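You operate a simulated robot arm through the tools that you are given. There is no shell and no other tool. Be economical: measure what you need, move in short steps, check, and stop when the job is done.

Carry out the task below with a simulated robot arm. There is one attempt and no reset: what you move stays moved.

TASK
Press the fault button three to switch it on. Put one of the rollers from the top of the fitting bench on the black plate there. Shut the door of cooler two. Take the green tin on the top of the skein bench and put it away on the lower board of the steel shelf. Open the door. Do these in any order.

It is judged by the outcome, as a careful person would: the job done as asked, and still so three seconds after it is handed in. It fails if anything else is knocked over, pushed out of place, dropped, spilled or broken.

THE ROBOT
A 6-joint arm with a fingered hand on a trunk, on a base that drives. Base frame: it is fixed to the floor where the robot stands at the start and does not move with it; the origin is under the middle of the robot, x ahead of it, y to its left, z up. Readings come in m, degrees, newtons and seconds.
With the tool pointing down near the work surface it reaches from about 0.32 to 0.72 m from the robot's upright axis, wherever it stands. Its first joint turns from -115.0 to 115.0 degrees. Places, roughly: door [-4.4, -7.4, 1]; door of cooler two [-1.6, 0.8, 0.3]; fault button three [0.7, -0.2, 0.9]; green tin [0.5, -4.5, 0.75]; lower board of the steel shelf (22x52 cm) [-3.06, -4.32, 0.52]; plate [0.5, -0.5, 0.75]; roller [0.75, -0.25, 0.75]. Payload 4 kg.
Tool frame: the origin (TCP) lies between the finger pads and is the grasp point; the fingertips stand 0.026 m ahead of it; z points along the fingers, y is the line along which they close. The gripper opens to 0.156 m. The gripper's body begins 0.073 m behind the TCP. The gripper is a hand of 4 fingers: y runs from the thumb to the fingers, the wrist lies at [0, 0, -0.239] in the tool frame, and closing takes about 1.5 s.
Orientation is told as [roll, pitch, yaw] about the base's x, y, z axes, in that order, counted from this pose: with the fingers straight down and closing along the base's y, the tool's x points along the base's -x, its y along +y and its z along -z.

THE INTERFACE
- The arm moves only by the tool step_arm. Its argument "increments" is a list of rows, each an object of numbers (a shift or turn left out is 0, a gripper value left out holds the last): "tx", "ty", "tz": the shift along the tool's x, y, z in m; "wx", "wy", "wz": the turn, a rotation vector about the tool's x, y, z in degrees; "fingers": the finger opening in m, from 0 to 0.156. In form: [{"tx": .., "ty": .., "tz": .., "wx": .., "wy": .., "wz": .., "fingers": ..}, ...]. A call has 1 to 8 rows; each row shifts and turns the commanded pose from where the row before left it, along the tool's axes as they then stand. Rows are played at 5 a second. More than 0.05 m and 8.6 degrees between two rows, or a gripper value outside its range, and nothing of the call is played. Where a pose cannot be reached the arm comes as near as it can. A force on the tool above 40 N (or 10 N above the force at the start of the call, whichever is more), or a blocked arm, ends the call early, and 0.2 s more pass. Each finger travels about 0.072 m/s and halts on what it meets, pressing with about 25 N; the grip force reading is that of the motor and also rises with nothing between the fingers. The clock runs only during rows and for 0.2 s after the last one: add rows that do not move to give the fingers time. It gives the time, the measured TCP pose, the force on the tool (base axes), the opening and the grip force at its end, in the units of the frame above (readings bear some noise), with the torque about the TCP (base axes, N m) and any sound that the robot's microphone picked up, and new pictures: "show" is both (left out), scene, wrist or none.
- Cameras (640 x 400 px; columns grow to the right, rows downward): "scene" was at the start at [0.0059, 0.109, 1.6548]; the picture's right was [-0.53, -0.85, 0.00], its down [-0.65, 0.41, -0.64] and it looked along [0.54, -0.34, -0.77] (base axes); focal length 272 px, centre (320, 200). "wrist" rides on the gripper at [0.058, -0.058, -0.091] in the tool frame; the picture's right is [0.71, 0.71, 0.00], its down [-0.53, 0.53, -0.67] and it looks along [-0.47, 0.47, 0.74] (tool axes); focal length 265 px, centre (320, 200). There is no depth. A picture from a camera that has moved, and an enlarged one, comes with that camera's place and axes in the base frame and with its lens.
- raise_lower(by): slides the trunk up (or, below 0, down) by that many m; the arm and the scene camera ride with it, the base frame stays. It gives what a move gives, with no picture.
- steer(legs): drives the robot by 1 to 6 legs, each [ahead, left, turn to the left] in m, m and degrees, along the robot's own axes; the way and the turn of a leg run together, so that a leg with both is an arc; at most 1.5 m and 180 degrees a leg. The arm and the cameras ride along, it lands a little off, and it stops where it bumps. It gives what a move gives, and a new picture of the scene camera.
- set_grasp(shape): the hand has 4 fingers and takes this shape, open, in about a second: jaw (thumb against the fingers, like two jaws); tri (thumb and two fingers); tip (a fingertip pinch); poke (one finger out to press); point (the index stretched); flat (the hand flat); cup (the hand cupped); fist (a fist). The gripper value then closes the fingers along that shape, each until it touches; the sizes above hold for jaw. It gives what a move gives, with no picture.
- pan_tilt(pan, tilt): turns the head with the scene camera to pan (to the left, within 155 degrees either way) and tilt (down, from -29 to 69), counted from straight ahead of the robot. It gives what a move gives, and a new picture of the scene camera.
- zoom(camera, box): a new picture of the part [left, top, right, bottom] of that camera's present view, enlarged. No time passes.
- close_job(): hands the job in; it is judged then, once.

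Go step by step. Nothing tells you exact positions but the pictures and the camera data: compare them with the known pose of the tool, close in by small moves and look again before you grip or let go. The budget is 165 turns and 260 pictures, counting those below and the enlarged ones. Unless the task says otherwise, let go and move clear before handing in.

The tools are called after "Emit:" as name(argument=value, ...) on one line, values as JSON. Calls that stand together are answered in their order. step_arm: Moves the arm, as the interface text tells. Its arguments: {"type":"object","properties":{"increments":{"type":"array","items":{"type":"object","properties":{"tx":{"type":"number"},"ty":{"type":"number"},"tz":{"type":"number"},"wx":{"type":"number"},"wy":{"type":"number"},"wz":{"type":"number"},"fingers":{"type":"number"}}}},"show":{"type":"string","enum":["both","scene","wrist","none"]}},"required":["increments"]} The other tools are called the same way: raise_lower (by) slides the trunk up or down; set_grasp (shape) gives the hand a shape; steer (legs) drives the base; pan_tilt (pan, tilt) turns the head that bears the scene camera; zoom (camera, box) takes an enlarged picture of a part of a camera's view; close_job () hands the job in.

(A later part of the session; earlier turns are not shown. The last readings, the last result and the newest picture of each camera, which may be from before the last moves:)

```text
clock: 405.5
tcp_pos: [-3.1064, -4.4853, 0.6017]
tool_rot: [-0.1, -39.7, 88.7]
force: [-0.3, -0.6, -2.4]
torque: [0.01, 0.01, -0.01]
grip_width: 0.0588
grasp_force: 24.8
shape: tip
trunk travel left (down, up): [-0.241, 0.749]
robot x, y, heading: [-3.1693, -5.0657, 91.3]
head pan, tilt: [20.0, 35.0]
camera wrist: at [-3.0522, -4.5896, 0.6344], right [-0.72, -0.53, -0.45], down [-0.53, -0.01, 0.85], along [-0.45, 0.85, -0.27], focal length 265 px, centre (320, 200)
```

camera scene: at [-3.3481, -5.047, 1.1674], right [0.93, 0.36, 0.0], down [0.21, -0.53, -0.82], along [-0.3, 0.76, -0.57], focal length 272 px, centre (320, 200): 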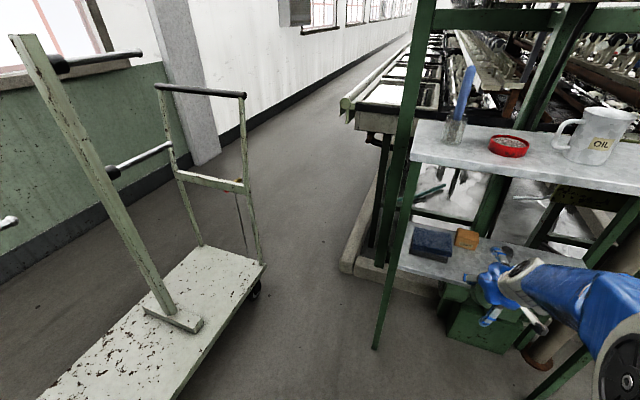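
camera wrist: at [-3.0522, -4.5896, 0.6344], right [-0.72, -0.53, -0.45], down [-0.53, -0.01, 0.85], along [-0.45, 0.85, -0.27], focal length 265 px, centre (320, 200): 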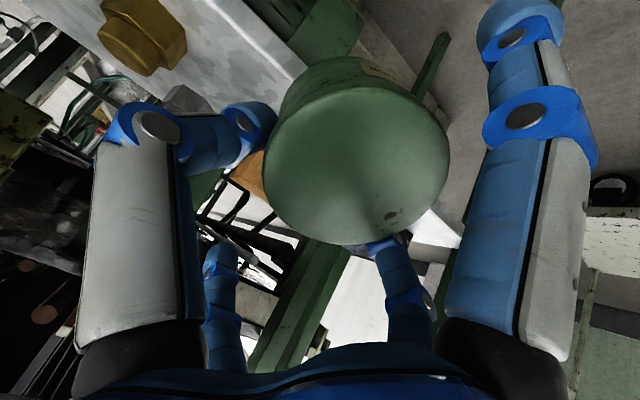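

Emit:
steer(legs=[[0.1, -0.008, 0]])

Emit:
zoom(camera="scene", box=[380, 180, 620, 380])

Emit:
step_arm(increments=[{}], show="wrist")

```text
clock: 407.4
tcp_pos: [-3.1013, -4.3882, 0.6014]
tool_rot: [-0.1, -39.8, 88.7]
force: [0.0, 0.8, 0.5]
torque: [0.02, -0.04, 0.03]
grip_width: 0.0593
grasp_force: 24.9
shape: tip
trunk travel left (down, up): [-0.241, 0.749]
robot x, y, heading: [-3.1618, -4.9646, 91.4]
head pan, tilt: [20.0, 35.0]
camera scene: at [-3.3424, -4.9483, 1.1675], right [0.93, 0.36, 0.0], down [0.21, -0.53, -0.82], along [-0.3, 0.76, -0.57], focal length 272 px, centre (320, 200)
```

scene: 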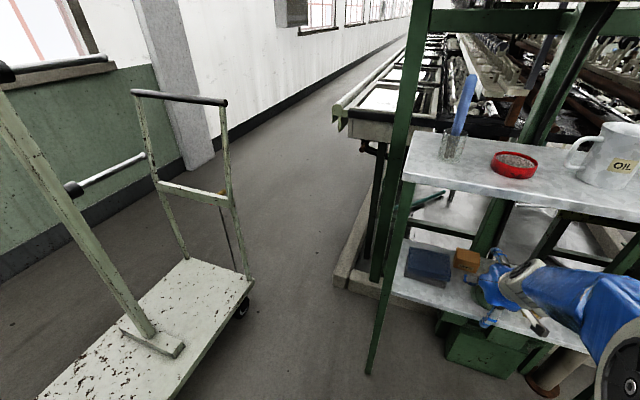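

```text
2.00 times, centred on (500, 280) of scene
camera zoom: at [-3.3424, -4.9483, 1.1675], right [0.93, 0.36, 0.0], down [0.21, -0.53, -0.82], along [-0.3, 0.76, -0.57], focal length 544 px, centre (-40, 40)
```

zoom: 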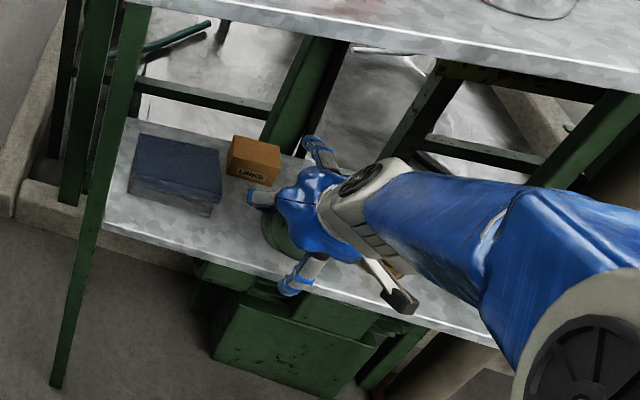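

```text
clock: 407.8
tcp_pos: [-3.1016, -4.3851, 0.6021]
tool_rot: [-0.1, -39.8, 88.8]
force: [0.4, -1.1, -1.8]
torque: [-0.05, 0.0, 0.01]
grip_width: 0.059
grasp_force: 26.0
shape: tip
trunk travel left (down, up): [-0.241, 0.749]
robot x, y, heading: [-3.1572, -4.9633, 91.5]
head pan, tilt: [20.0, 35.0]
camera wrist: at [-3.0471, -4.4899, 0.635], right [-0.72, -0.53, -0.45], down [-0.53, -0.01, 0.85], along [-0.45, 0.85, -0.27], focal length 265 px, centre (320, 200)
```

wrist: 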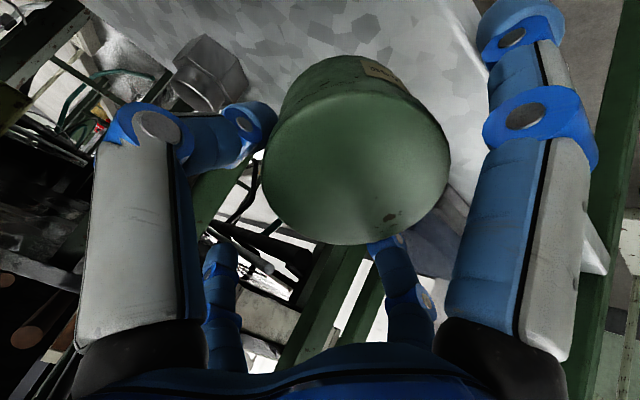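

The tin is over the free spot. I lower it step by step.

Emit:
raise_lower(by=-0.02)

Emit:
step_arm(increments=[{}], show="wrist")

```text
clock: 408.4
tcp_pos: [-3.1007, -4.3872, 0.5814]
tool_rot: [0.0, -39.6, 88.8]
force: [-1.0, 0.6, 1.4]
torque: [-0.08, 0.07, -0.04]
grip_width: 0.059
grasp_force: 25.2
shape: tip
trunk travel left (down, up): [-0.221, 0.769]
robot x, y, heading: [-3.1576, -4.9629, 91.6]
head pan, tilt: [20.0, 35.0]
```

```text
clock: 408.8
tcp_pos: [-3.1012, -4.3865, 0.5817]
tool_rot: [-0.1, -39.8, 88.9]
force: [-0.6, 0.3, 1.0]
torque: [-0.07, 0.09, -0.05]
grip_width: 0.0591
grasp_force: 25.2
shape: tip
trunk travel left (down, up): [-0.221, 0.769]
robot x, y, heading: [-3.1608, -4.9623, 91.3]
head pan, tilt: [20.0, 35.0]
camera wrist: at [-3.0471, -4.4904, 0.6147], right [-0.72, -0.53, -0.45], down [-0.53, -0.01, 0.85], along [-0.45, 0.85, -0.27], focal length 265 px, centre (320, 200)
```

wrist: 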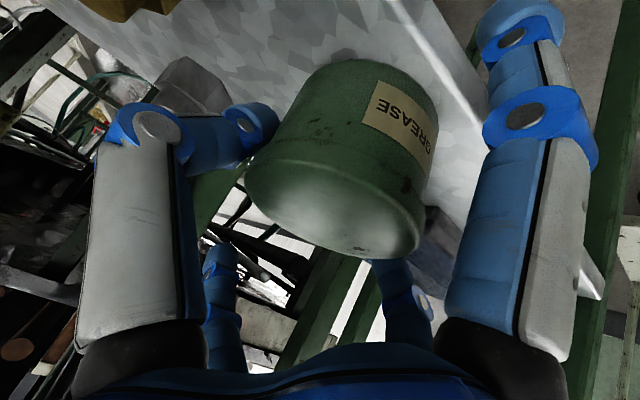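

Contact is levelling the tin as planned. I continue lowering.

Emit:
raise_lower(by=-0.009)

Emit:
step_arm(increments=[{}], show="wrist")

```text
clock: 409.4
tcp_pos: [-3.1017, -4.3864, 0.5732]
tool_rot: [-0.1, -39.9, 88.8]
force: [0.1, 1.3, 1.5]
torque: [-0.07, 0.01, 0.01]
grip_width: 0.0589
grasp_force: 25.2
shape: tip
trunk travel left (down, up): [-0.212, 0.778]
robot x, y, heading: [-3.1605, -4.9592, 91.4]
head pan, tilt: [20.0, 35.0]
```

```text
clock: 409.8
tcp_pos: [-3.1023, -4.3856, 0.5747]
tool_rot: [-0.1, -39.8, 88.7]
force: [-0.4, 1.6, 1.2]
torque: [-0.08, 0.02, -0.03]
grip_width: 0.059
grasp_force: 24.5
shape: tip
trunk travel left (down, up): [-0.212, 0.778]
robot x, y, heading: [-3.1584, -4.9592, 91.4]
head pan, tilt: [20.0, 35.0]
camera wrist: at [-3.047, -4.4901, 0.6059], right [-0.72, -0.53, -0.45], down [-0.53, -0.01, 0.85], along [-0.45, 0.85, -0.27], focal length 265 px, centre (320, 200)
```

wrist: 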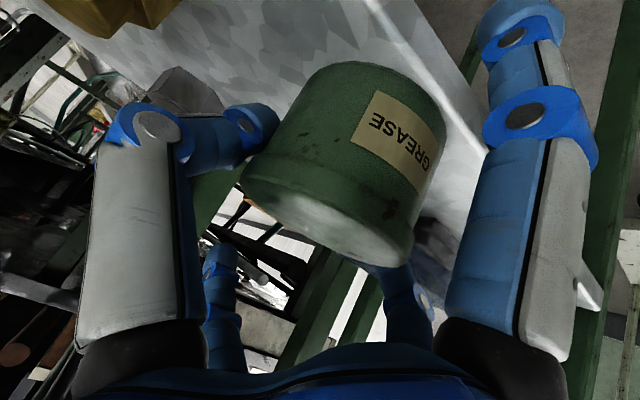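

Emit:
raise_lower(by=-0.005)

Emit:
step_arm(increments=[{}], show="wrist")

Emit:
zoom(camera="scene", box=[400, 220, 560, 350])

```text
clock: 410.4
tcp_pos: [-3.1012, -4.3858, 0.57]
tool_rot: [-0.2, -40.0, 88.8]
force: [-0.3, -0.8, 9.9]
torque: [0.0, -0.17, 0.06]
grip_width: 0.0594
grasp_force: 24.9
shape: tip
trunk travel left (down, up): [-0.207, 0.783]
robot x, y, heading: [-3.1607, -4.9633, 91.4]
head pan, tilt: [20.0, 35.0]
```

```text
clock: 410.8
tcp_pos: [-3.1009, -4.3864, 0.5704]
tool_rot: [-0.2, -40.1, 88.8]
force: [0.8, 1.3, 13.3]
torque: [0.01, -0.25, 0.06]
grip_width: 0.0595
grasp_force: 25.3
shape: tip
trunk travel left (down, up): [-0.207, 0.783]
robot x, y, heading: [-3.1609, -4.9669, 91.3]
head pan, tilt: [20.0, 35.0]
camera wrist: at [-3.0468, -4.49, 0.6025], right [-0.72, -0.53, -0.46], down [-0.53, -0.02, 0.85], along [-0.45, 0.85, -0.27], focal length 265 px, centre (320, 200)
```

wrist: 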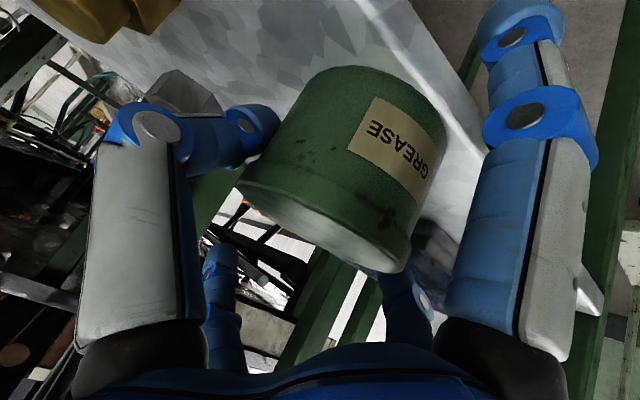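

```text
3.08 times, centred on (480, 285) of scene
camera zoom: at [-3.3423, -4.9459, 1.1336], right [0.93, 0.36, 0.0], down [0.21, -0.53, -0.82], along [-0.3, 0.76, -0.57], focal length 836 px, centre (-172, -62)
```

zoom: 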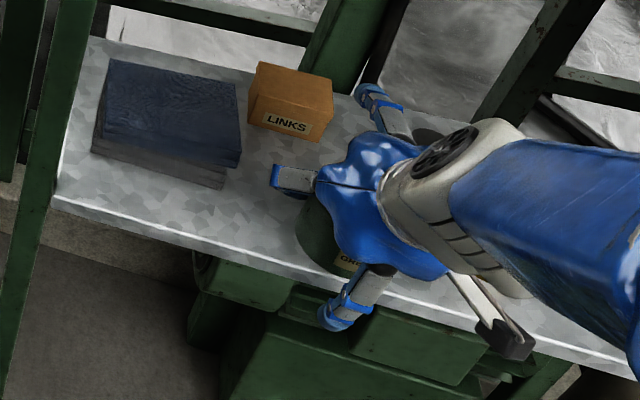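

The tin sits flat on the board (13 N). I release gently.

Emit:
step_arm(increments=[{"fingers": 0.065}, {"fingers": 0.072}, {"fingers": 0.08}, {"fingers": 0.088}, {}, {}], show="wrist")

Emit:
zoom(camera="scene", box=[400, 220, 560, 350])

```text
clock: 412.2
tcp_pos: [-3.1013, -4.3864, 0.5684]
tool_rot: [-0.1, -39.7, 88.8]
force: [0.4, -0.6, 0.2]
torque: [-0.01, 0.02, 0.06]
grip_width: 0.0873
grasp_force: 0.0
shape: tip
trunk travel left (down, up): [-0.207, 0.783]
robot x, y, heading: [-3.1586, -4.9618, 91.6]
head pan, tilt: [20.0, 35.0]
camera wrist: at [-3.047, -4.4901, 0.601], right [-0.72, -0.53, -0.45], down [-0.53, -0.01, 0.85], along [-0.45, 0.85, -0.27], focal length 265 px, centre (320, 200)
```

wrist: 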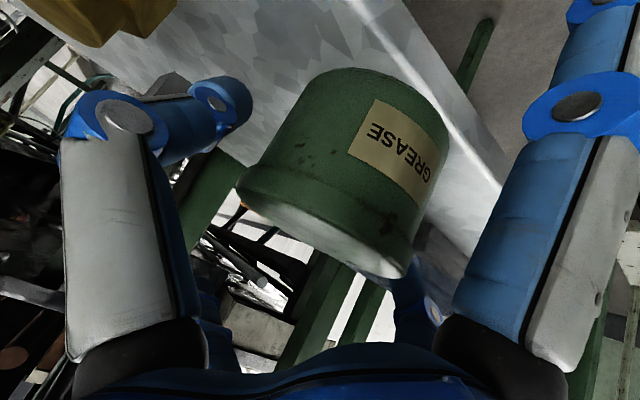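

```text
3.08 times, centred on (480, 285) of scene
camera zoom: at [-3.3422, -4.9449, 1.1335], right [0.93, 0.36, 0.0], down [0.21, -0.53, -0.82], along [-0.3, 0.76, -0.57], focal length 836 px, centre (-172, -62)
```

zoom: 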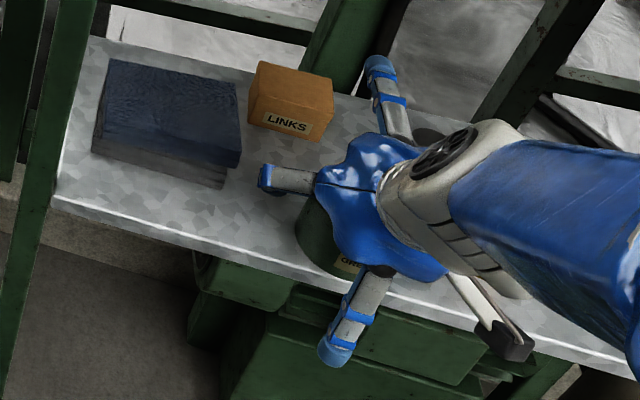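

Released and upright. I pull the hand straight back with the arm, then back the base away.

Emit:
step_arm(increments=[{"tx": 0.023, "tz": -0.0193}, {"tx": 0.023, "tz": -0.0193}, {}], show="wrist")

```text
clock: 413.0
tcp_pos: [-3.1047, -4.4475, 0.5669]
tool_rot: [-0.1, -39.8, 88.9]
force: [0.4, -0.2, -0.2]
torque: [0.03, -0.01, 0.02]
grip_width: 0.0873
grasp_force: 0.0
shape: tip
trunk travel left (down, up): [-0.207, 0.783]
robot x, y, heading: [-3.1605, -4.964, 91.3]
head pan, tilt: [20.0, 35.0]
camera wrist: at [-3.0498, -4.5503, 0.6006], right [-0.72, -0.53, -0.45], down [-0.53, -0.01, 0.85], along [-0.45, 0.85, -0.27], focal length 265 px, centre (320, 200)
```

wrist: 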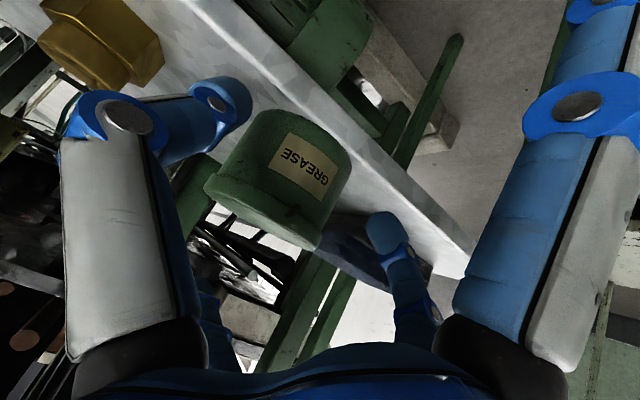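

The tin stands well on the board. I back the base off, and look.

Emit:
steer(legs=[[-0.5, 0, 0]])

Emit:
zoom(camera="scene", box=[340, 120, 600, 330])

Emit:
raise_lower(by=0.4)

Emit:
set_grasp(shape="jaw")

Emit:
step_arm(increments=[{"wy": 8}, {"wy": 8}, {"wy": 8}, {"wy": 8}, {"wy": 8}], show="none")

```text
clock: 420.0
tcp_pos: [-3.0903, -4.9631, 0.5678]
tool_rot: [-0.1, -39.8, 88.5]
force: [-0.1, 0.0, -0.2]
torque: [0.0, -0.01, 0.03]
grip_width: 0.0874
grasp_force: 0.0
shape: tip
trunk travel left (down, up): [-0.207, 0.783]
robot x, y, heading: [-3.149, -5.4788, 91.1]
head pan, tilt: [20.0, 35.0]
camera scene: at [-3.331, -5.4607, 1.1335], right [0.93, 0.36, 0.0], down [0.21, -0.54, -0.82], along [-0.29, 0.76, -0.57], focal length 272 px, centre (320, 200)
```

scene: 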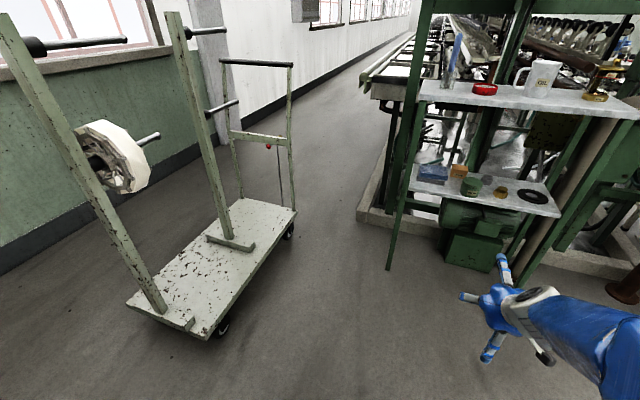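

```text
1.90 times, centred on (470, 225) of scene
camera zoom: at [-3.331, -5.4607, 1.1335], right [0.93, 0.36, 0.0], down [0.21, -0.54, -0.82], along [-0.29, 0.76, -0.57], focal length 518 px, centre (34, 152)
```

zoom: 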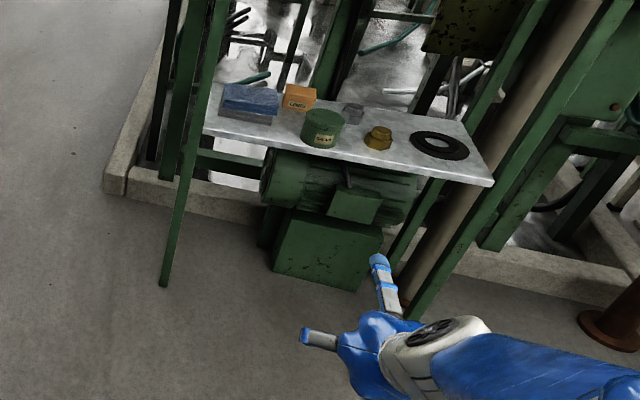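

```text
clock: 423.9
tcp_pos: [-3.0894, -4.9631, 0.9679]
tool_rot: [-0.2, -39.8, 88.5]
force: [-0.3, -0.4, 0.3]
torque: [-0.02, 0.01, -0.03]
grip_width: 0.0874
grasp_force: 0.0
shape: tip
trunk travel left (down, up): [-0.607, 0.383]
robot x, y, heading: [-3.1503, -5.478, 91.2]
head pan, tilt: [20.0, 35.0]
```

```text
clock: 424.8
tcp_pos: [-3.0894, -4.9636, 0.9683]
tool_rot: [-0.2, -39.7, 88.5]
force: [0.0, 0.0, 0.5]
torque: [0.02, 0.03, 0.02]
grip_width: 0.1558
grasp_force: 0.0
shape: jaw
trunk travel left (down, up): [-0.607, 0.383]
robot x, y, heading: [-3.1472, -5.482, 91.0]
head pan, tilt: [20.0, 35.0]
```

```text
clock: 425.9
tcp_pos: [-3.0899, -4.9618, 0.9673]
tool_rot: [-0.1, 0.5, 88.4]
force: [0.2, 0.2, -0.6]
torque: [-0.04, 0.02, 0.02]
grip_width: 0.1558
grasp_force: 0.1
shape: jaw
trunk travel left (down, up): [-0.607, 0.383]
robot x, y, heading: [-3.1499, -5.4794, 90.9]
head pan, tilt: [20.0, 35.0]
```

The tin is put away. Now the door: I turn around and drive towards it.

Emit:
steer(legs=[[0, 0, 178], [0.3, -0.75, 0]])

Emit:
pan_tilt(pan=-10, tilt=20)

```text
clock: 455.6
tcp_pos: [-3.9248, -6.3273, 0.967]
tool_rot: [-0.1, 0.1, -89.2]
force: [0.7, -0.1, -0.9]
torque: [0.01, 0.01, 0.02]
grip_width: 0.1559
grasp_force: 0.0
shape: jaw
trunk travel left (down, up): [-0.607, 0.383]
robot x, y, heading: [-3.8887, -5.8106, -86.6]
head pan, tilt: [20.0, 35.0]
camera scene: at [-3.7045, -5.8219, 1.5335], right [-0.92, -0.4, 0.0], down [-0.23, 0.53, -0.82], along [0.32, -0.75, -0.57], focal length 272 px, centre (320, 200)
```

scene: 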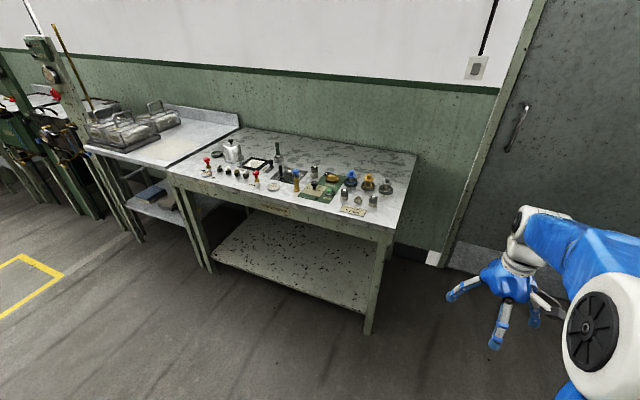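

```text
clock: 456.5
tcp_pos: [-3.9241, -6.3273, 0.9674]
tool_rot: [0.0, 0.2, -89.3]
force: [-0.1, -0.1, -0.3]
torque: [0.02, 0.0, -0.04]
grip_width: 0.1561
grasp_force: 0.0
shape: jaw
trunk travel left (down, up): [-0.607, 0.383]
robot x, y, heading: [-3.8834, -5.8071, -86.7]
head pan, tilt: [-10.0, 20.0]
camera scene: at [-3.75, -5.8337, 1.5573], right [-0.99, 0.12, 0.0], down [0.04, 0.34, -0.94], along [-0.11, -0.93, -0.34], focal length 272 px, centre (320, 200)
```

scene: 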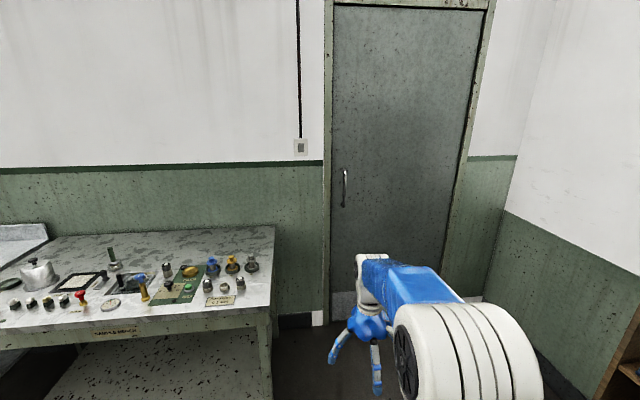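

Emit:
zoom(camera="scene", box=[300, 0, 500, 320])

Emit:
zoom(camera="scene", box=[310, 140, 390, 240])

```text
1.25 times, centred on (400, 160) of scene
camera zoom: at [-3.75, -5.8337, 1.5573], right [-0.99, 0.12, 0.0], down [0.04, 0.34, -0.94], along [-0.11, -0.93, -0.34], focal length 340 px, centre (220, 250)
```

zoom: 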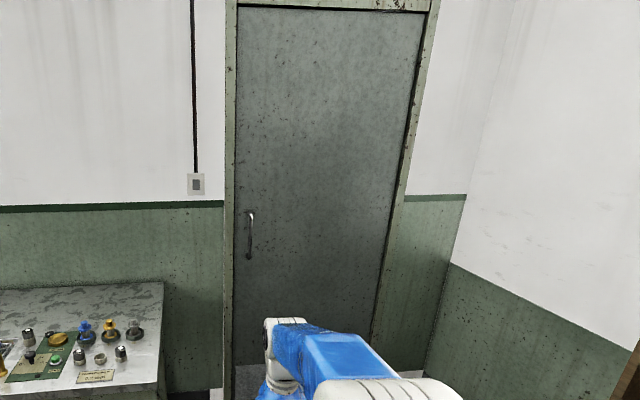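

```text
4.00 times, centred on (350, 190) of scene
camera zoom: at [-3.75, -5.8337, 1.5573], right [-0.99, 0.12, 0.0], down [0.04, 0.34, -0.94], along [-0.11, -0.93, -0.34], focal length 1087 px, centre (200, 240)
```

zoom: 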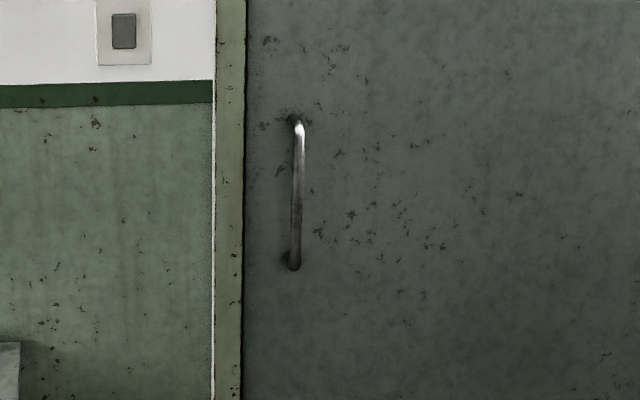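

It is a plain pull door: handle bar near (-4.08,-7.37,1.06), hinge at about x=-4.81. I make the pinch shape and turn the hand horizontal.

Emit:
set_grasp(shape="tip")

Emit:
step_arm(increments=[{"wy": -8}, {"wy": -8}, {"wy": -8}, {"wy": -8}, {"wy": -8}, {"wy": -8}], show="none")

Emit:
step_arm(increments=[{"wy": -8}, {"wy": -8}, {"wy": -8}, {"wy": -8}, {"wy": -8}, {}], show="scene")

```text
clock: 457.4
tcp_pos: [-3.9269, -6.327, 0.9674]
tool_rot: [-0.1, 0.2, -89.4]
force: [0.0, 0.0, 1.0]
torque: [-0.01, 0.0, 0.02]
grip_width: 0.1559
grasp_force: 0.0
shape: tip
trunk travel left (down, up): [-0.607, 0.383]
robot x, y, heading: [-3.886, -5.8069, -86.5]
head pan, tilt: [-10.0, 20.0]
```

```text
clock: 458.8
tcp_pos: [-3.9212, -6.327, 0.9849]
tool_rot: [0.1, -44.9, -89.3]
force: [0.2, 0.3, -0.3]
torque: [-0.01, 0.0, 0.01]
grip_width: 0.1558
grasp_force: 0.0
shape: tip
out of reach, approached as far as the arm can: row 6
trunk travel left (down, up): [-0.607, 0.383]
robot x, y, heading: [-3.8872, -5.8076, -86.9]
head pan, tilt: [-10.0, 20.0]
```

```text
clock: 460.2
tcp_pos: [-3.9234, -6.3178, 1.0574]
tool_rot: [-5.4, -55.5, -89.0]
force: [-0.4, -0.9, 1.0]
torque: [0.0, -0.01, 0.01]
grip_width: 0.1559
grasp_force: 0.0
shape: tip
out of reach, approached as far as the arm can: row 1, 2, 3, 4, 5
trunk travel left (down, up): [-0.607, 0.383]
robot x, y, heading: [-3.8845, -5.8057, -86.8]
head pan, tilt: [-10.0, 20.0]
camera scene: at [-3.7502, -5.8372, 1.5572], right [-0.99, 0.12, 0.0], down [0.04, 0.34, -0.94], along [-0.11, -0.93, -0.35], focal length 272 px, centre (320, 200)
```

scene: 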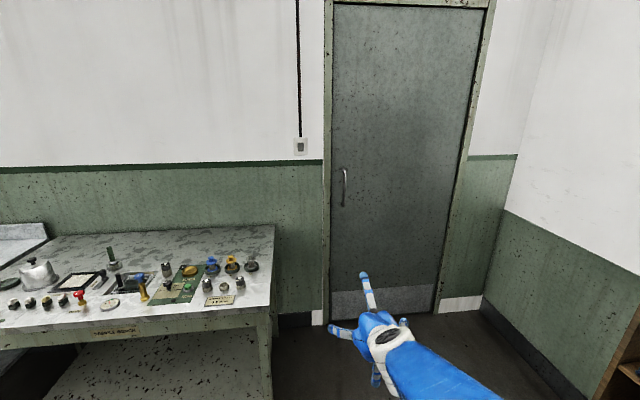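

Emit:
step_arm(increments=[{"tx": -0.045}, {"tx": -0.045}, {"tx": -0.045}, {"tx": -0.045}, {"tx": -0.045}, {}], show="scene")

```text
clock: 461.6
tcp_pos: [-3.907, -6.4036, 1.2077]
tool_rot: [30.9, -59.0, -122.0]
force: [-1.9, 0.4, -1.2]
torque: [-0.09, 0.04, 0.24]
grip_width: 0.1558
grasp_force: 0.2
shape: tip
out of reach, approached as far as the arm can: row 1, 2, 3, 5
trunk travel left (down, up): [-0.607, 0.383]
robot x, y, heading: [-3.8856, -5.8113, -87.0]
head pan, tilt: [-10.0, 20.0]
camera scene: at [-3.7496, -5.8328, 1.5573], right [-0.99, 0.12, 0.0], down [0.04, 0.34, -0.94], along [-0.11, -0.93, -0.34], focal length 272 px, centre (320, 200)
```

scene: 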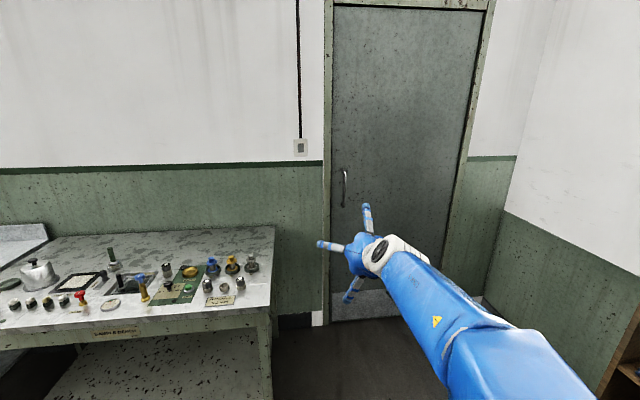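

The hand can't quite go horizontal; about 65° tilt is enough for a vertical bar. I ease the command back to a reachable tilt.

Emit:
step_arm(increments=[{"wy": 8}, {"wy": 8}, {"wy": 4}, {}], show="none")

```text
clock: 462.6
tcp_pos: [-3.9918, -6.3854, 1.1729]
tool_rot: [-0.7, -42.2, -89.8]
force: [-0.1, -0.4, 0.6]
torque: [0.0, -0.02, 0.0]
grip_width: 0.156
grasp_force: 0.1
shape: tip
out of reach, approached as far as the arm can: row 1, 2, 3
trunk travel left (down, up): [-0.607, 0.383]
robot x, y, heading: [-3.8871, -5.8066, -86.5]
head pan, tilt: [-10.0, 20.0]
```

The wrist was simply too close to the robot's axis; I extend the hand forward.

Emit:
step_arm(increments=[{"tx": -0.018, "tz": 0.045}, {"tx": -0.018, "tz": 0.045}, {"tx": -0.018, "tz": 0.045}, {"tx": -0.018, "tz": 0.045}, {}], show="scene")

```text
clock: 463.8
tcp_pos: [-4.0299, -6.5411, 1.0662]
tool_rot: [-1.4, -42.0, -89.9]
force: [-0.6, -0.4, 0.1]
torque: [0.02, 0.02, 0.0]
grip_width: 0.1559
grasp_force: 0.1
shape: tip
out of reach, approached as far as the arm can: row 1, 2, 3, 4
trunk travel left (down, up): [-0.607, 0.383]
robot x, y, heading: [-3.8852, -5.8076, -86.7]
head pan, tilt: [-10.0, 20.0]
camera scene: at [-3.7499, -5.8324, 1.5574], right [-0.99, 0.12, 0.0], down [0.04, 0.34, -0.94], along [-0.11, -0.93, -0.34], focal length 272 px, centre (320, 200)
```

scene: 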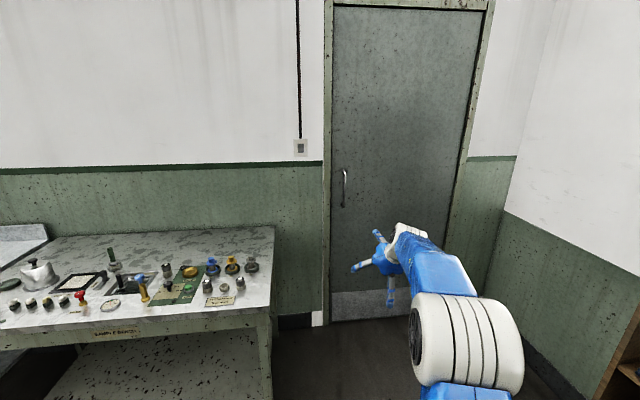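

Emit:
step_arm(increments=[{"wy": 8}, {"wy": 8}, {"wy": 8}, {"wy": 4}, {}, {}], show="none")

```text
clock: 465.2
tcp_pos: [-4.0763, -6.4893, 1.0316]
tool_rot: [7.9, -19.8, -89.6]
force: [-0.3, -0.6, 0.3]
torque: [-0.02, 0.04, 0.01]
grip_width: 0.1557
grasp_force: 0.1
shape: tip
out of reach, approached as far as the arm can: row 1, 2, 3, 4
trunk travel left (down, up): [-0.607, 0.383]
robot x, y, heading: [-3.883, -5.8095, -86.5]
head pan, tilt: [-10.0, 20.0]
```

Emit:
step_arm(increments=[{"wy": 7}, {"wy": 7}, {"wy": 6}, {}], show="scene")

```text
clock: 466.2
tcp_pos: [-4.0838, -6.4829, 1.0282]
tool_rot: [12.7, -11.0, -88.2]
force: [0.0, -0.6, -0.2]
torque: [0.0, -0.01, -0.03]
grip_width: 0.1559
grasp_force: 0.0
shape: tip
out of reach, approached as far as the arm can: row 1, 2, 3
trunk travel left (down, up): [-0.607, 0.383]
robot x, y, heading: [-3.8852, -5.8093, -86.5]
head pan, tilt: [-10.0, 20.0]
camera scene: at [-3.75, -5.8353, 1.5572], right [-0.99, 0.12, 0.0], down [0.04, 0.34, -0.94], along [-0.11, -0.93, -0.34], focal length 272 px, centre (320, 200)
```

scene: 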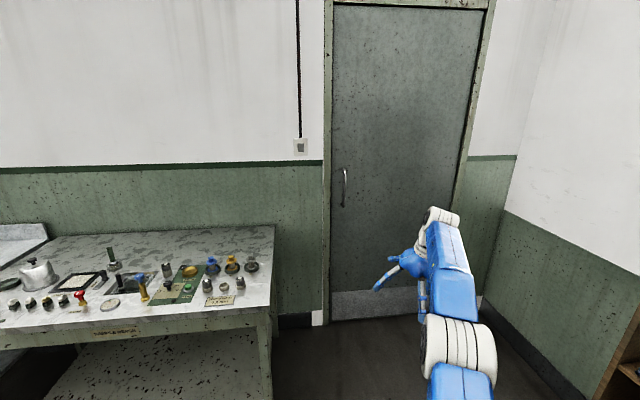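

Emit:
step_arm(increments=[{"tx": 0.03, "ty": 0.03}, {"tx": 0.03, "ty": 0.03}, {"tx": 0.03, "ty": 0.03}, {"ty": 0.03}, {}], show="none")

```text
clock: 467.4
tcp_pos: [-3.9677, -6.386, 1.0366]
tool_rot: [12.5, -11.1, -88.3]
force: [-0.6, 0.0, 0.5]
torque: [-0.04, 0.02, 0.03]
grip_width: 0.1558
grasp_force: 0.0
shape: tip
trunk travel left (down, up): [-0.607, 0.383]
robot x, y, heading: [-3.8846, -5.8077, -86.6]
head pan, tilt: [-10.0, 20.0]
```

Emit:
step_arm(increments=[{"wx": 6.3}, {"wx": 6.2}, {"wy": -8}, {"wy": -8}, {"wy": -8}, {"wy": -8}], show="none")

Emit:
step_arm(increments=[{"tx": -0.02, "tz": 0.025}, {"tx": -0.02, "tz": 0.025}, {"wy": -8}, {"tx": -0.02, "tz": 0.03}, {"wy": -8}, {}], show="none")

```text
clock: 468.8
tcp_pos: [-3.9723, -6.3837, 1.032]
tool_rot: [15.5, -43.2, -96.9]
force: [-0.3, 0.1, -0.8]
torque: [0.02, -0.03, -0.01]
grip_width: 0.1558
grasp_force: 0.2
shape: tip
out of reach, approached as far as the arm can: row 1, 2
trunk travel left (down, up): [-0.607, 0.383]
robot x, y, heading: [-3.8839, -5.8088, -86.8]
head pan, tilt: [-10.0, 20.0]
```

```text
clock: 470.2
tcp_pos: [-3.9643, -6.4845, 1.0219]
tool_rot: [21.7, -58.2, -105.0]
force: [0.4, -0.1, 0.1]
torque: [0.02, -0.01, 0.01]
grip_width: 0.156
grasp_force: 0.0
shape: tip
trunk travel left (down, up): [-0.607, 0.383]
robot x, y, heading: [-3.8878, -5.8092, -86.8]
head pan, tilt: [-10.0, 20.0]
```

Emit:
step_arm(increments=[{"wz": -6.5}, {"wz": -6.5}, {"wy": -6}, {}], show="both")

```text
clock: 471.2
tcp_pos: [-3.965, -6.4799, 1.0235]
tool_rot: [-0.2, -67.1, -79.4]
force: [0.0, 0.5, -0.4]
torque: [-0.01, 0.0, -0.01]
grip_width: 0.1562
grasp_force: 0.1
shape: tip
trunk travel left (down, up): [-0.607, 0.383]
robot x, y, heading: [-3.8916, -5.809, -86.8]
head pan, tilt: [-10.0, 20.0]
camera scene: at [-3.7498, -5.832, 1.5574], right [-0.99, 0.12, 0.0], down [0.04, 0.34, -0.94], along [-0.11, -0.93, -0.34], focal length 272 px, centre (320, 200)
camera wrist: at [-4.0422, -6.3862, 1.0053], right [0.65, 0.4, -0.65], down [0.45, 0.5, 0.74], along [0.62, -0.77, 0.14], focal length 265 px, centre (320, 200)
```

scene: 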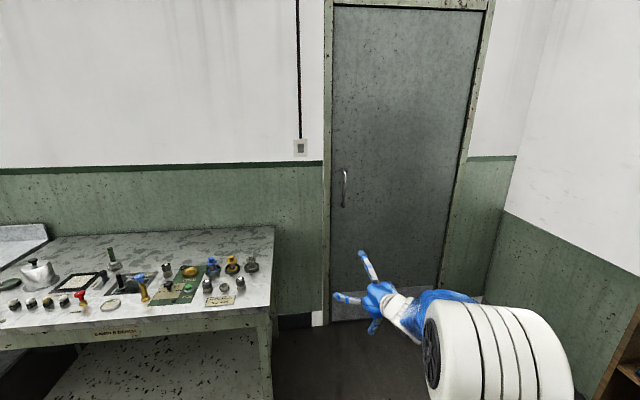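
wrist: 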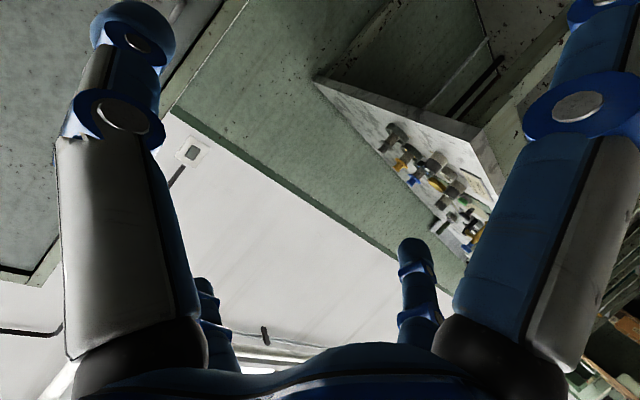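

The hand is now cleanly tilted 67°, pointing slightly left of the door. I reposition the base so that the hand is in front of the handle.

Emit:
steer(legs=[[0, 0, 6.8], [0.52, -0.297, 0]])

Emit:
raise_lower(by=0.03)

Emit:
step_arm(increments=[{"fingers": 0.09}, {}, {}, {}], show="wrist")

```text
clock: 479.3
tcp_pos: [-4.0719, -7.0447, 1.0217]
tool_rot: [-0.1, -66.8, -72.1]
force: [0.3, -0.1, -0.1]
torque: [-0.01, 0.01, 0.01]
grip_width: 0.1558
grasp_force: 0.1
shape: tip
trunk travel left (down, up): [-0.607, 0.383]
robot x, y, heading: [-4.0836, -6.3664, -79.1]
head pan, tilt: [-10.0, 20.0]
camera scene: at [-3.9422, -6.3747, 1.5573], right [-1.0, -0.01, 0.0], down [0.0, 0.34, -0.94], along [0.01, -0.94, -0.34], focal length 272 px, centre (320, 200)
```

scene: 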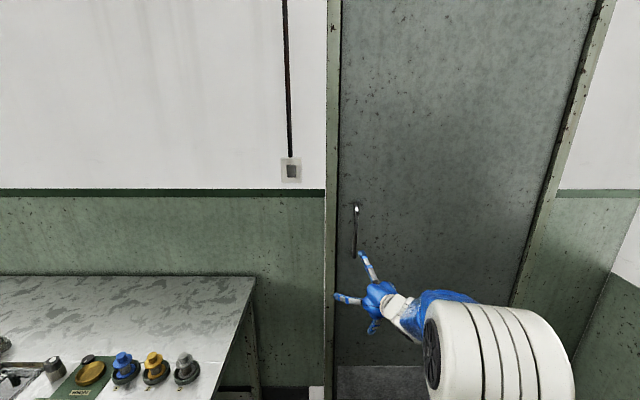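

```text
clock: 480.0
tcp_pos: [-4.0711, -7.0456, 1.0526]
tool_rot: [-0.1, -66.9, -72.2]
force: [-0.2, 0.0, 0.2]
torque: [-0.04, -0.01, -0.02]
grip_width: 0.156
grasp_force: 0.0
shape: tip
trunk travel left (down, up): [-0.637, 0.353]
robot x, y, heading: [-4.0772, -6.3642, -79.2]
head pan, tilt: [-10.0, 20.0]
```

```text
clock: 481.0
tcp_pos: [-4.0715, -7.0449, 1.0519]
tool_rot: [-0.1, -66.8, -72.1]
force: [0.2, 0.4, -0.5]
torque: [0.01, 0.02, -0.01]
grip_width: 0.0908
grasp_force: 0.1
shape: tip
trunk travel left (down, up): [-0.637, 0.353]
robot x, y, heading: [-4.0833, -6.367, -79.4]
head pan, tilt: [-10.0, 20.0]
camera wrist: at [-4.1607, -6.9601, 1.0349], right [0.59, 0.48, -0.65], down [0.38, 0.55, 0.75], along [0.71, -0.69, 0.14], focal length 265 px, centre (320, 200)
```

wrist: 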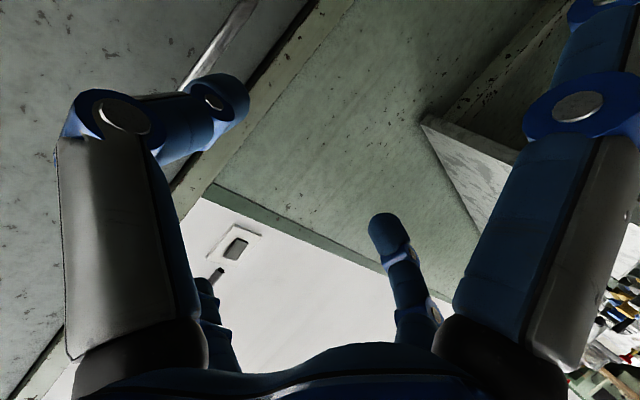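

The handle bar is at about (-4.069,-7.378), z 0.95–1.17. I approach to about 4 cm.

Emit:
steer(legs=[[0.285, -0.052, 0]])

Emit:
step_arm(increments=[{}], show="wrist")

Emit:
zoom(camera="scene", box=[300, 180, 460, 340])

```text
clock: 485.3
tcp_pos: [-4.0662, -7.3379, 1.0542]
tool_rot: [-0.6, -67.0, -71.7]
force: [12.9, 12.4, 0.4]
torque: [-1.09, 1.23, 0.14]
grip_width: 0.0906
grasp_force: 0.1
shape: tip
trunk travel left (down, up): [-0.637, 0.353]
robot x, y, heading: [-4.0776, -6.6655, -79.4]
head pan, tilt: [-10.0, 20.0]
camera scene: at [-3.9376, -6.6684, 1.5871], right [-1.0, -0.01, 0.0], down [-0.01, 0.34, -0.94], along [0.01, -0.94, -0.34], focal length 272 px, centre (320, 200)
```

scene: 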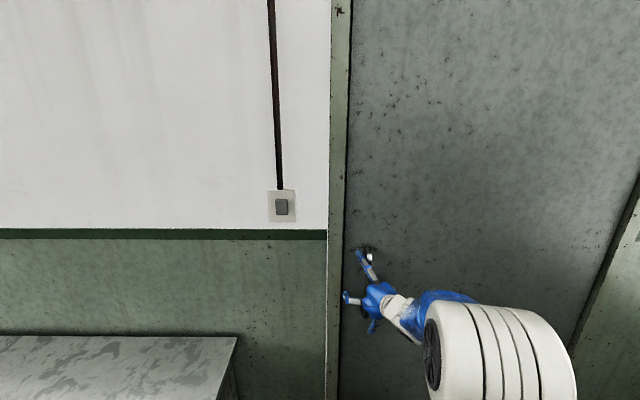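

```text
clock: 485.7
tcp_pos: [-4.0661, -7.3378, 1.0525]
tool_rot: [-0.8, -67.1, -71.2]
force: [12.0, 9.1, 0.7]
torque: [-0.9, 1.14, 0.08]
grip_width: 0.0905
grasp_force: 0.0
shape: tip
trunk travel left (down, up): [-0.637, 0.353]
robot x, y, heading: [-4.0779, -6.6631, -79.3]
head pan, tilt: [-10.0, 20.0]
camera wrist: at [-4.155, -7.2539, 1.0363], right [0.58, 0.48, -0.65], down [0.38, 0.55, 0.74], along [0.72, -0.68, 0.14], focal length 265 px, centre (320, 200)
```

wrist: 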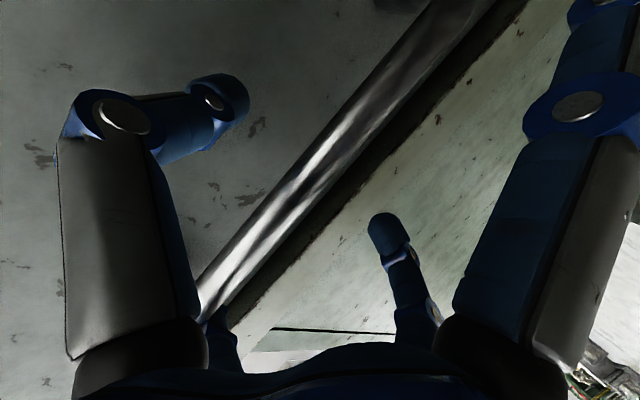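

```text
2.50 times, centred on (380, 260) of scene
camera zoom: at [-3.9378, -6.6689, 1.5871], right [-1.0, -0.01, 0.0], down [-0.01, 0.34, -0.94], along [0.01, -0.94, -0.34], focal length 680 px, centre (170, 50)
```

zoom: 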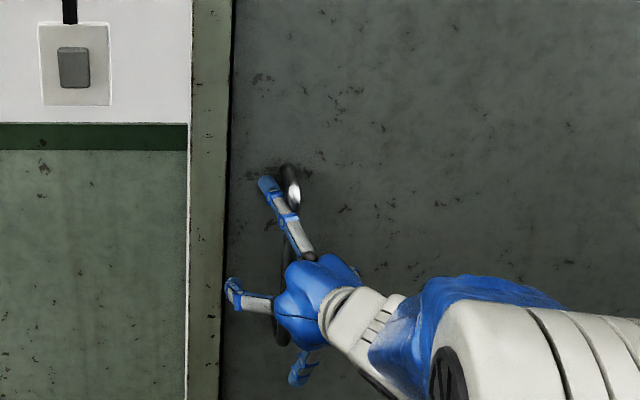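

The bar is between the two pinch fingers. I close.

Emit:
step_arm(increments=[{"fingers": 0.05}, {}, {"fingers": 0.01}, {}, {}, {}, {}], show="wrist")

```text
clock: 487.3
tcp_pos: [-4.0665, -7.3376, 1.0534]
tool_rot: [-0.7, -67.0, -71.7]
force: [10.4, 6.0, 2.7]
torque: [-0.7, 1.59, 0.05]
grip_width: 0.0109
grasp_force: 0.0
shape: tip
trunk travel left (down, up): [-0.637, 0.353]
robot x, y, heading: [-4.0775, -6.668, -78.9]
head pan, tilt: [-10.0, 20.0]
camera wrist: at [-4.1562, -7.254, 1.0362], right [0.59, 0.48, -0.65], down [0.38, 0.55, 0.74], along [0.72, -0.68, 0.14], focal length 265 px, centre (320, 200)
```

wrist: 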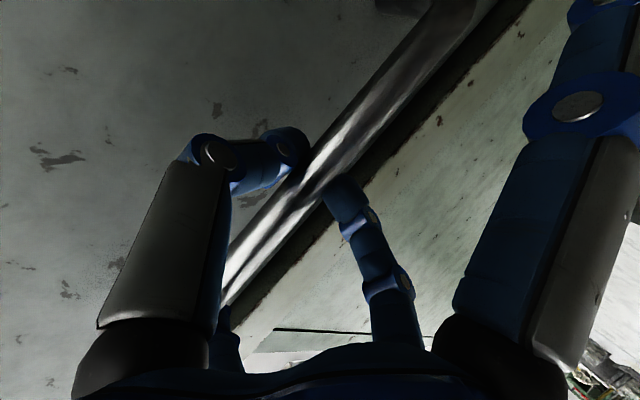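

Emit:
step_arm(increments=[{"fingers": 0}, {}, {}, {}], show="none")

Emit:
zoom(camera="wrist", box=[220, 80, 420, 240])

```text
clock: 488.3
tcp_pos: [-4.0667, -7.3392, 1.0535]
tool_rot: [-0.6, -67.0, -71.5]
force: [14.1, -0.3, -1.9]
torque: [-1.98, 1.52, 0.2]
grip_width: 0.0005
grasp_force: 25.0
shape: tip
trunk travel left (down, up): [-0.637, 0.353]
robot x, y, heading: [-4.0787, -6.6614, -79.3]
head pan, tilt: [-10.0, 20.0]
```

```text
2.50 times, centred on (320, 160) of wrist
camera zoom: at [-4.1554, -7.2549, 1.0355], right [0.58, 0.48, -0.65], down [0.38, 0.55, 0.74], along [0.72, -0.68, 0.14], focal length 664 px, centre (320, 300)
```

zoom: 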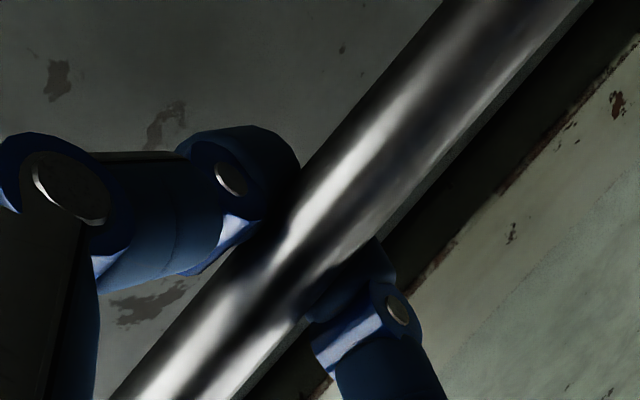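

The fingertips have closed behind the bar, so it is hooked securely. I pull by backing off along the door's arc.

Emit:
steer(legs=[[-0.1, 0, 0]])

Emit:
step_arm(increments=[{}], show="wrist")

```text
clock: 490.2
tcp_pos: [-4.0817, -7.2417, 1.0535]
tool_rot: [-1.0, -67.0, -70.9]
force: [28.3, 5.9, -6.9]
torque: [-2.53, 1.54, 0.49]
grip_width: 0.0
grasp_force: 24.6
shape: tip
trunk travel left (down, up): [-0.637, 0.353]
robot x, y, heading: [-4.0963, -6.566, -79.2]
head pan, tilt: [-10.0, 20.0]
camera scene: at [-3.9543, -6.5706, 1.5869], right [-1.0, -0.01, 0.0], down [-0.01, 0.34, -0.94], along [0.01, -0.94, -0.34], focal length 272 px, centre (320, 200)
```

scene: 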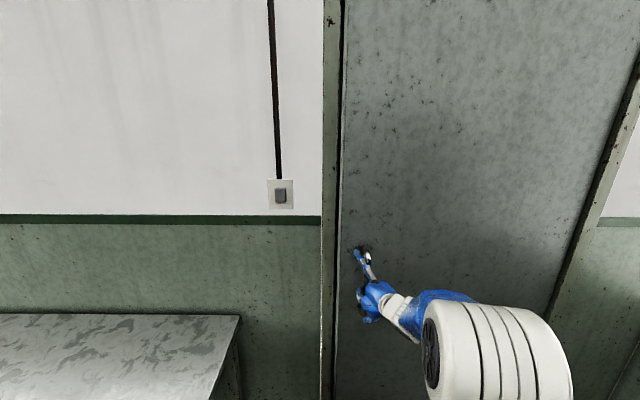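

```text
clock: 490.6
tcp_pos: [-4.0809, -7.2401, 1.0525]
tool_rot: [-1.2, -67.1, -70.4]
force: [19.3, 2.9, -5.6]
torque: [-1.96, 1.56, 0.27]
grip_width: 0.0
grasp_force: 24.6
shape: tip
trunk travel left (down, up): [-0.637, 0.353]
robot x, y, heading: [-4.0951, -6.562, -79.4]
head pan, tilt: [-10.0, 20.0]
camera wrist: at [-4.171, -7.1576, 1.0358], right [0.58, 0.48, -0.66], down [0.37, 0.56, 0.74], along [0.73, -0.67, 0.14], focal length 265 px, centre (320, 200)
```

wrist: 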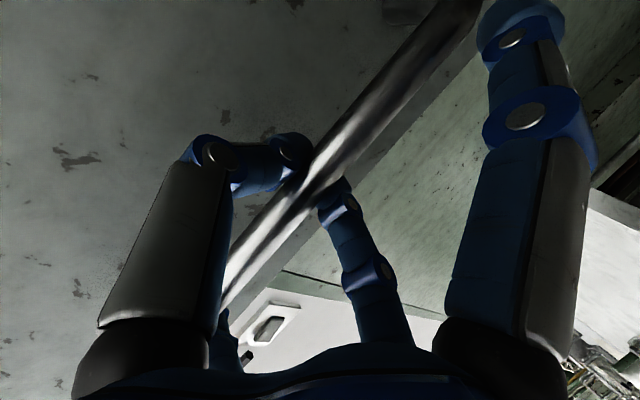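

The door is opening. I continue along the arc.

Emit:
steer(legs=[[-0.11, -0.008, 0], [-0.11, -0.026, 0]])

Emit:
step_arm(increments=[{}], show="wrist")

```text
clock: 494.4
tcp_pos: [-4.1594, -7.0326, 1.055]
tool_rot: [-0.7, -67.0, -71.3]
force: [8.8, 5.9, -5.7]
torque: [-1.91, 0.96, 0.58]
grip_width: 0.0
grasp_force: 24.7
shape: tip
trunk travel left (down, up): [-0.637, 0.353]
robot x, y, heading: [-4.1754, -6.3513, -79.4]
head pan, tilt: [-10.0, 20.0]
camera scene: at [-4.033, -6.3579, 1.5873], right [-1.0, -0.01, 0.0], down [0.0, 0.34, -0.94], along [0.01, -0.94, -0.34], focal length 272 px, centre (320, 200)
```

scene: 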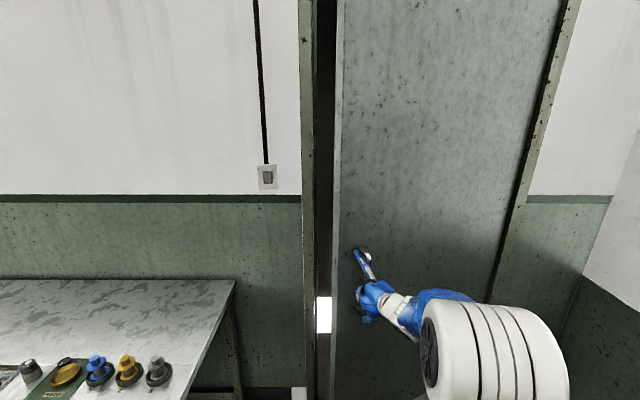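

```text
clock: 494.8
tcp_pos: [-4.1598, -7.0317, 1.0546]
tool_rot: [-1.0, -67.0, -71.1]
force: [6.3, 2.2, -4.8]
torque: [-1.85, 1.11, 0.65]
grip_width: 0.0001
grasp_force: 24.9
shape: tip
trunk travel left (down, up): [-0.637, 0.353]
robot x, y, heading: [-4.1754, -6.3495, -79.2]
head pan, tilt: [-10.0, 20.0]
camera wrist: at [-4.2491, -6.948, 1.0357], right [0.58, 0.48, -0.66], down [0.38, 0.55, 0.74], along [0.72, -0.68, 0.14], focal length 265 px, centre (320, 200)
```

wrist: 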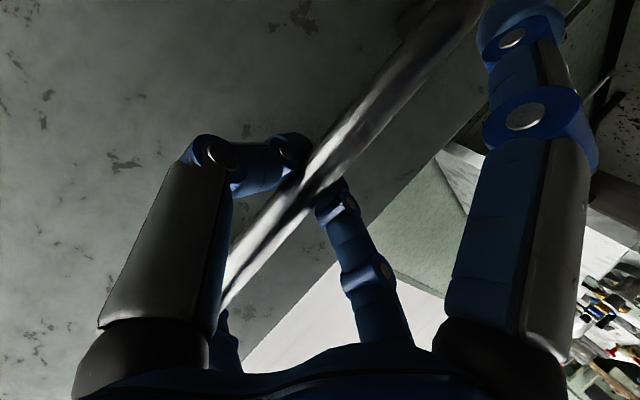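

About 25° open. Next arc section.

Emit:
steer(legs=[[-0.12, -0.05, 0], [-0.109, -0.07, 0]])

Emit:
step_arm(increments=[{}], show="wrist")

```text
clock: 498.6
tcp_pos: [-4.3207, -6.8284, 1.0524]
tool_rot: [-2.1, -66.9, -69.5]
force: [11.3, 6.3, -24.7]
torque: [-7.98, 1.48, 3.8]
grip_width: 0.0
grasp_force: 24.7
shape: tip
trunk travel left (down, up): [-0.637, 0.353]
robot x, y, heading: [-4.3378, -6.1452, -79.7]
head pan, tilt: [-10.0, 20.0]
camera scene: at [-4.1974, -6.1512, 1.5872], right [-1.0, -0.01, 0.0], down [0.0, 0.34, -0.94], along [0.01, -0.94, -0.34], focal length 272 px, centre (320, 200)
```

scene: 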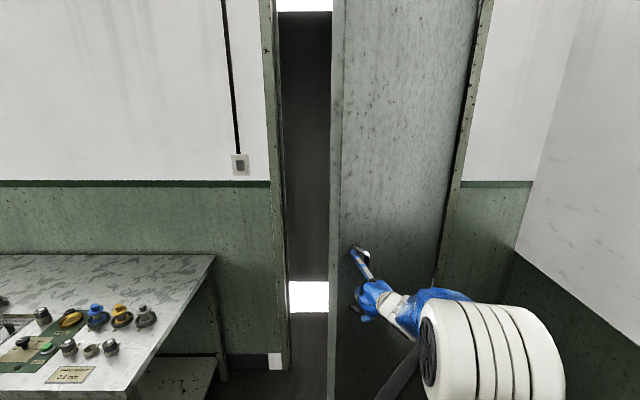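

```text
clock: 499.0
tcp_pos: [-4.3207, -6.8285, 1.0513]
tool_rot: [-2.8, -66.9, -68.6]
force: [4.0, -2.2, -15.3]
torque: [-6.39, 0.75, 2.87]
grip_width: 0.0002
grasp_force: 24.6
shape: tip
trunk travel left (down, up): [-0.637, 0.353]
robot x, y, heading: [-4.3392, -6.143, -79.3]
head pan, tilt: [-10.0, 20.0]
camera wrist: at [-4.4113, -6.7462, 1.0355], right [0.57, 0.49, -0.66], down [0.38, 0.56, 0.74], along [0.73, -0.67, 0.13], focal length 265 px, centre (320, 200)
```

wrist: 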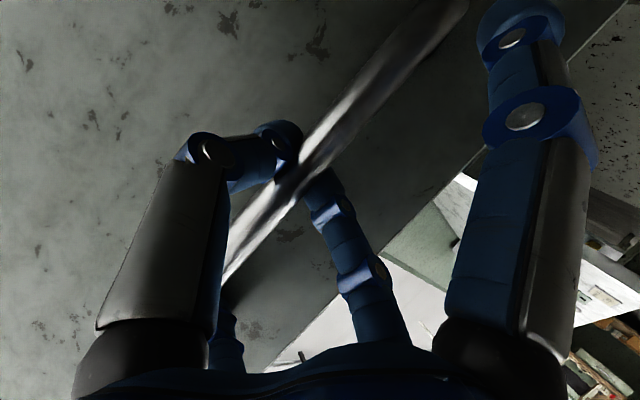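

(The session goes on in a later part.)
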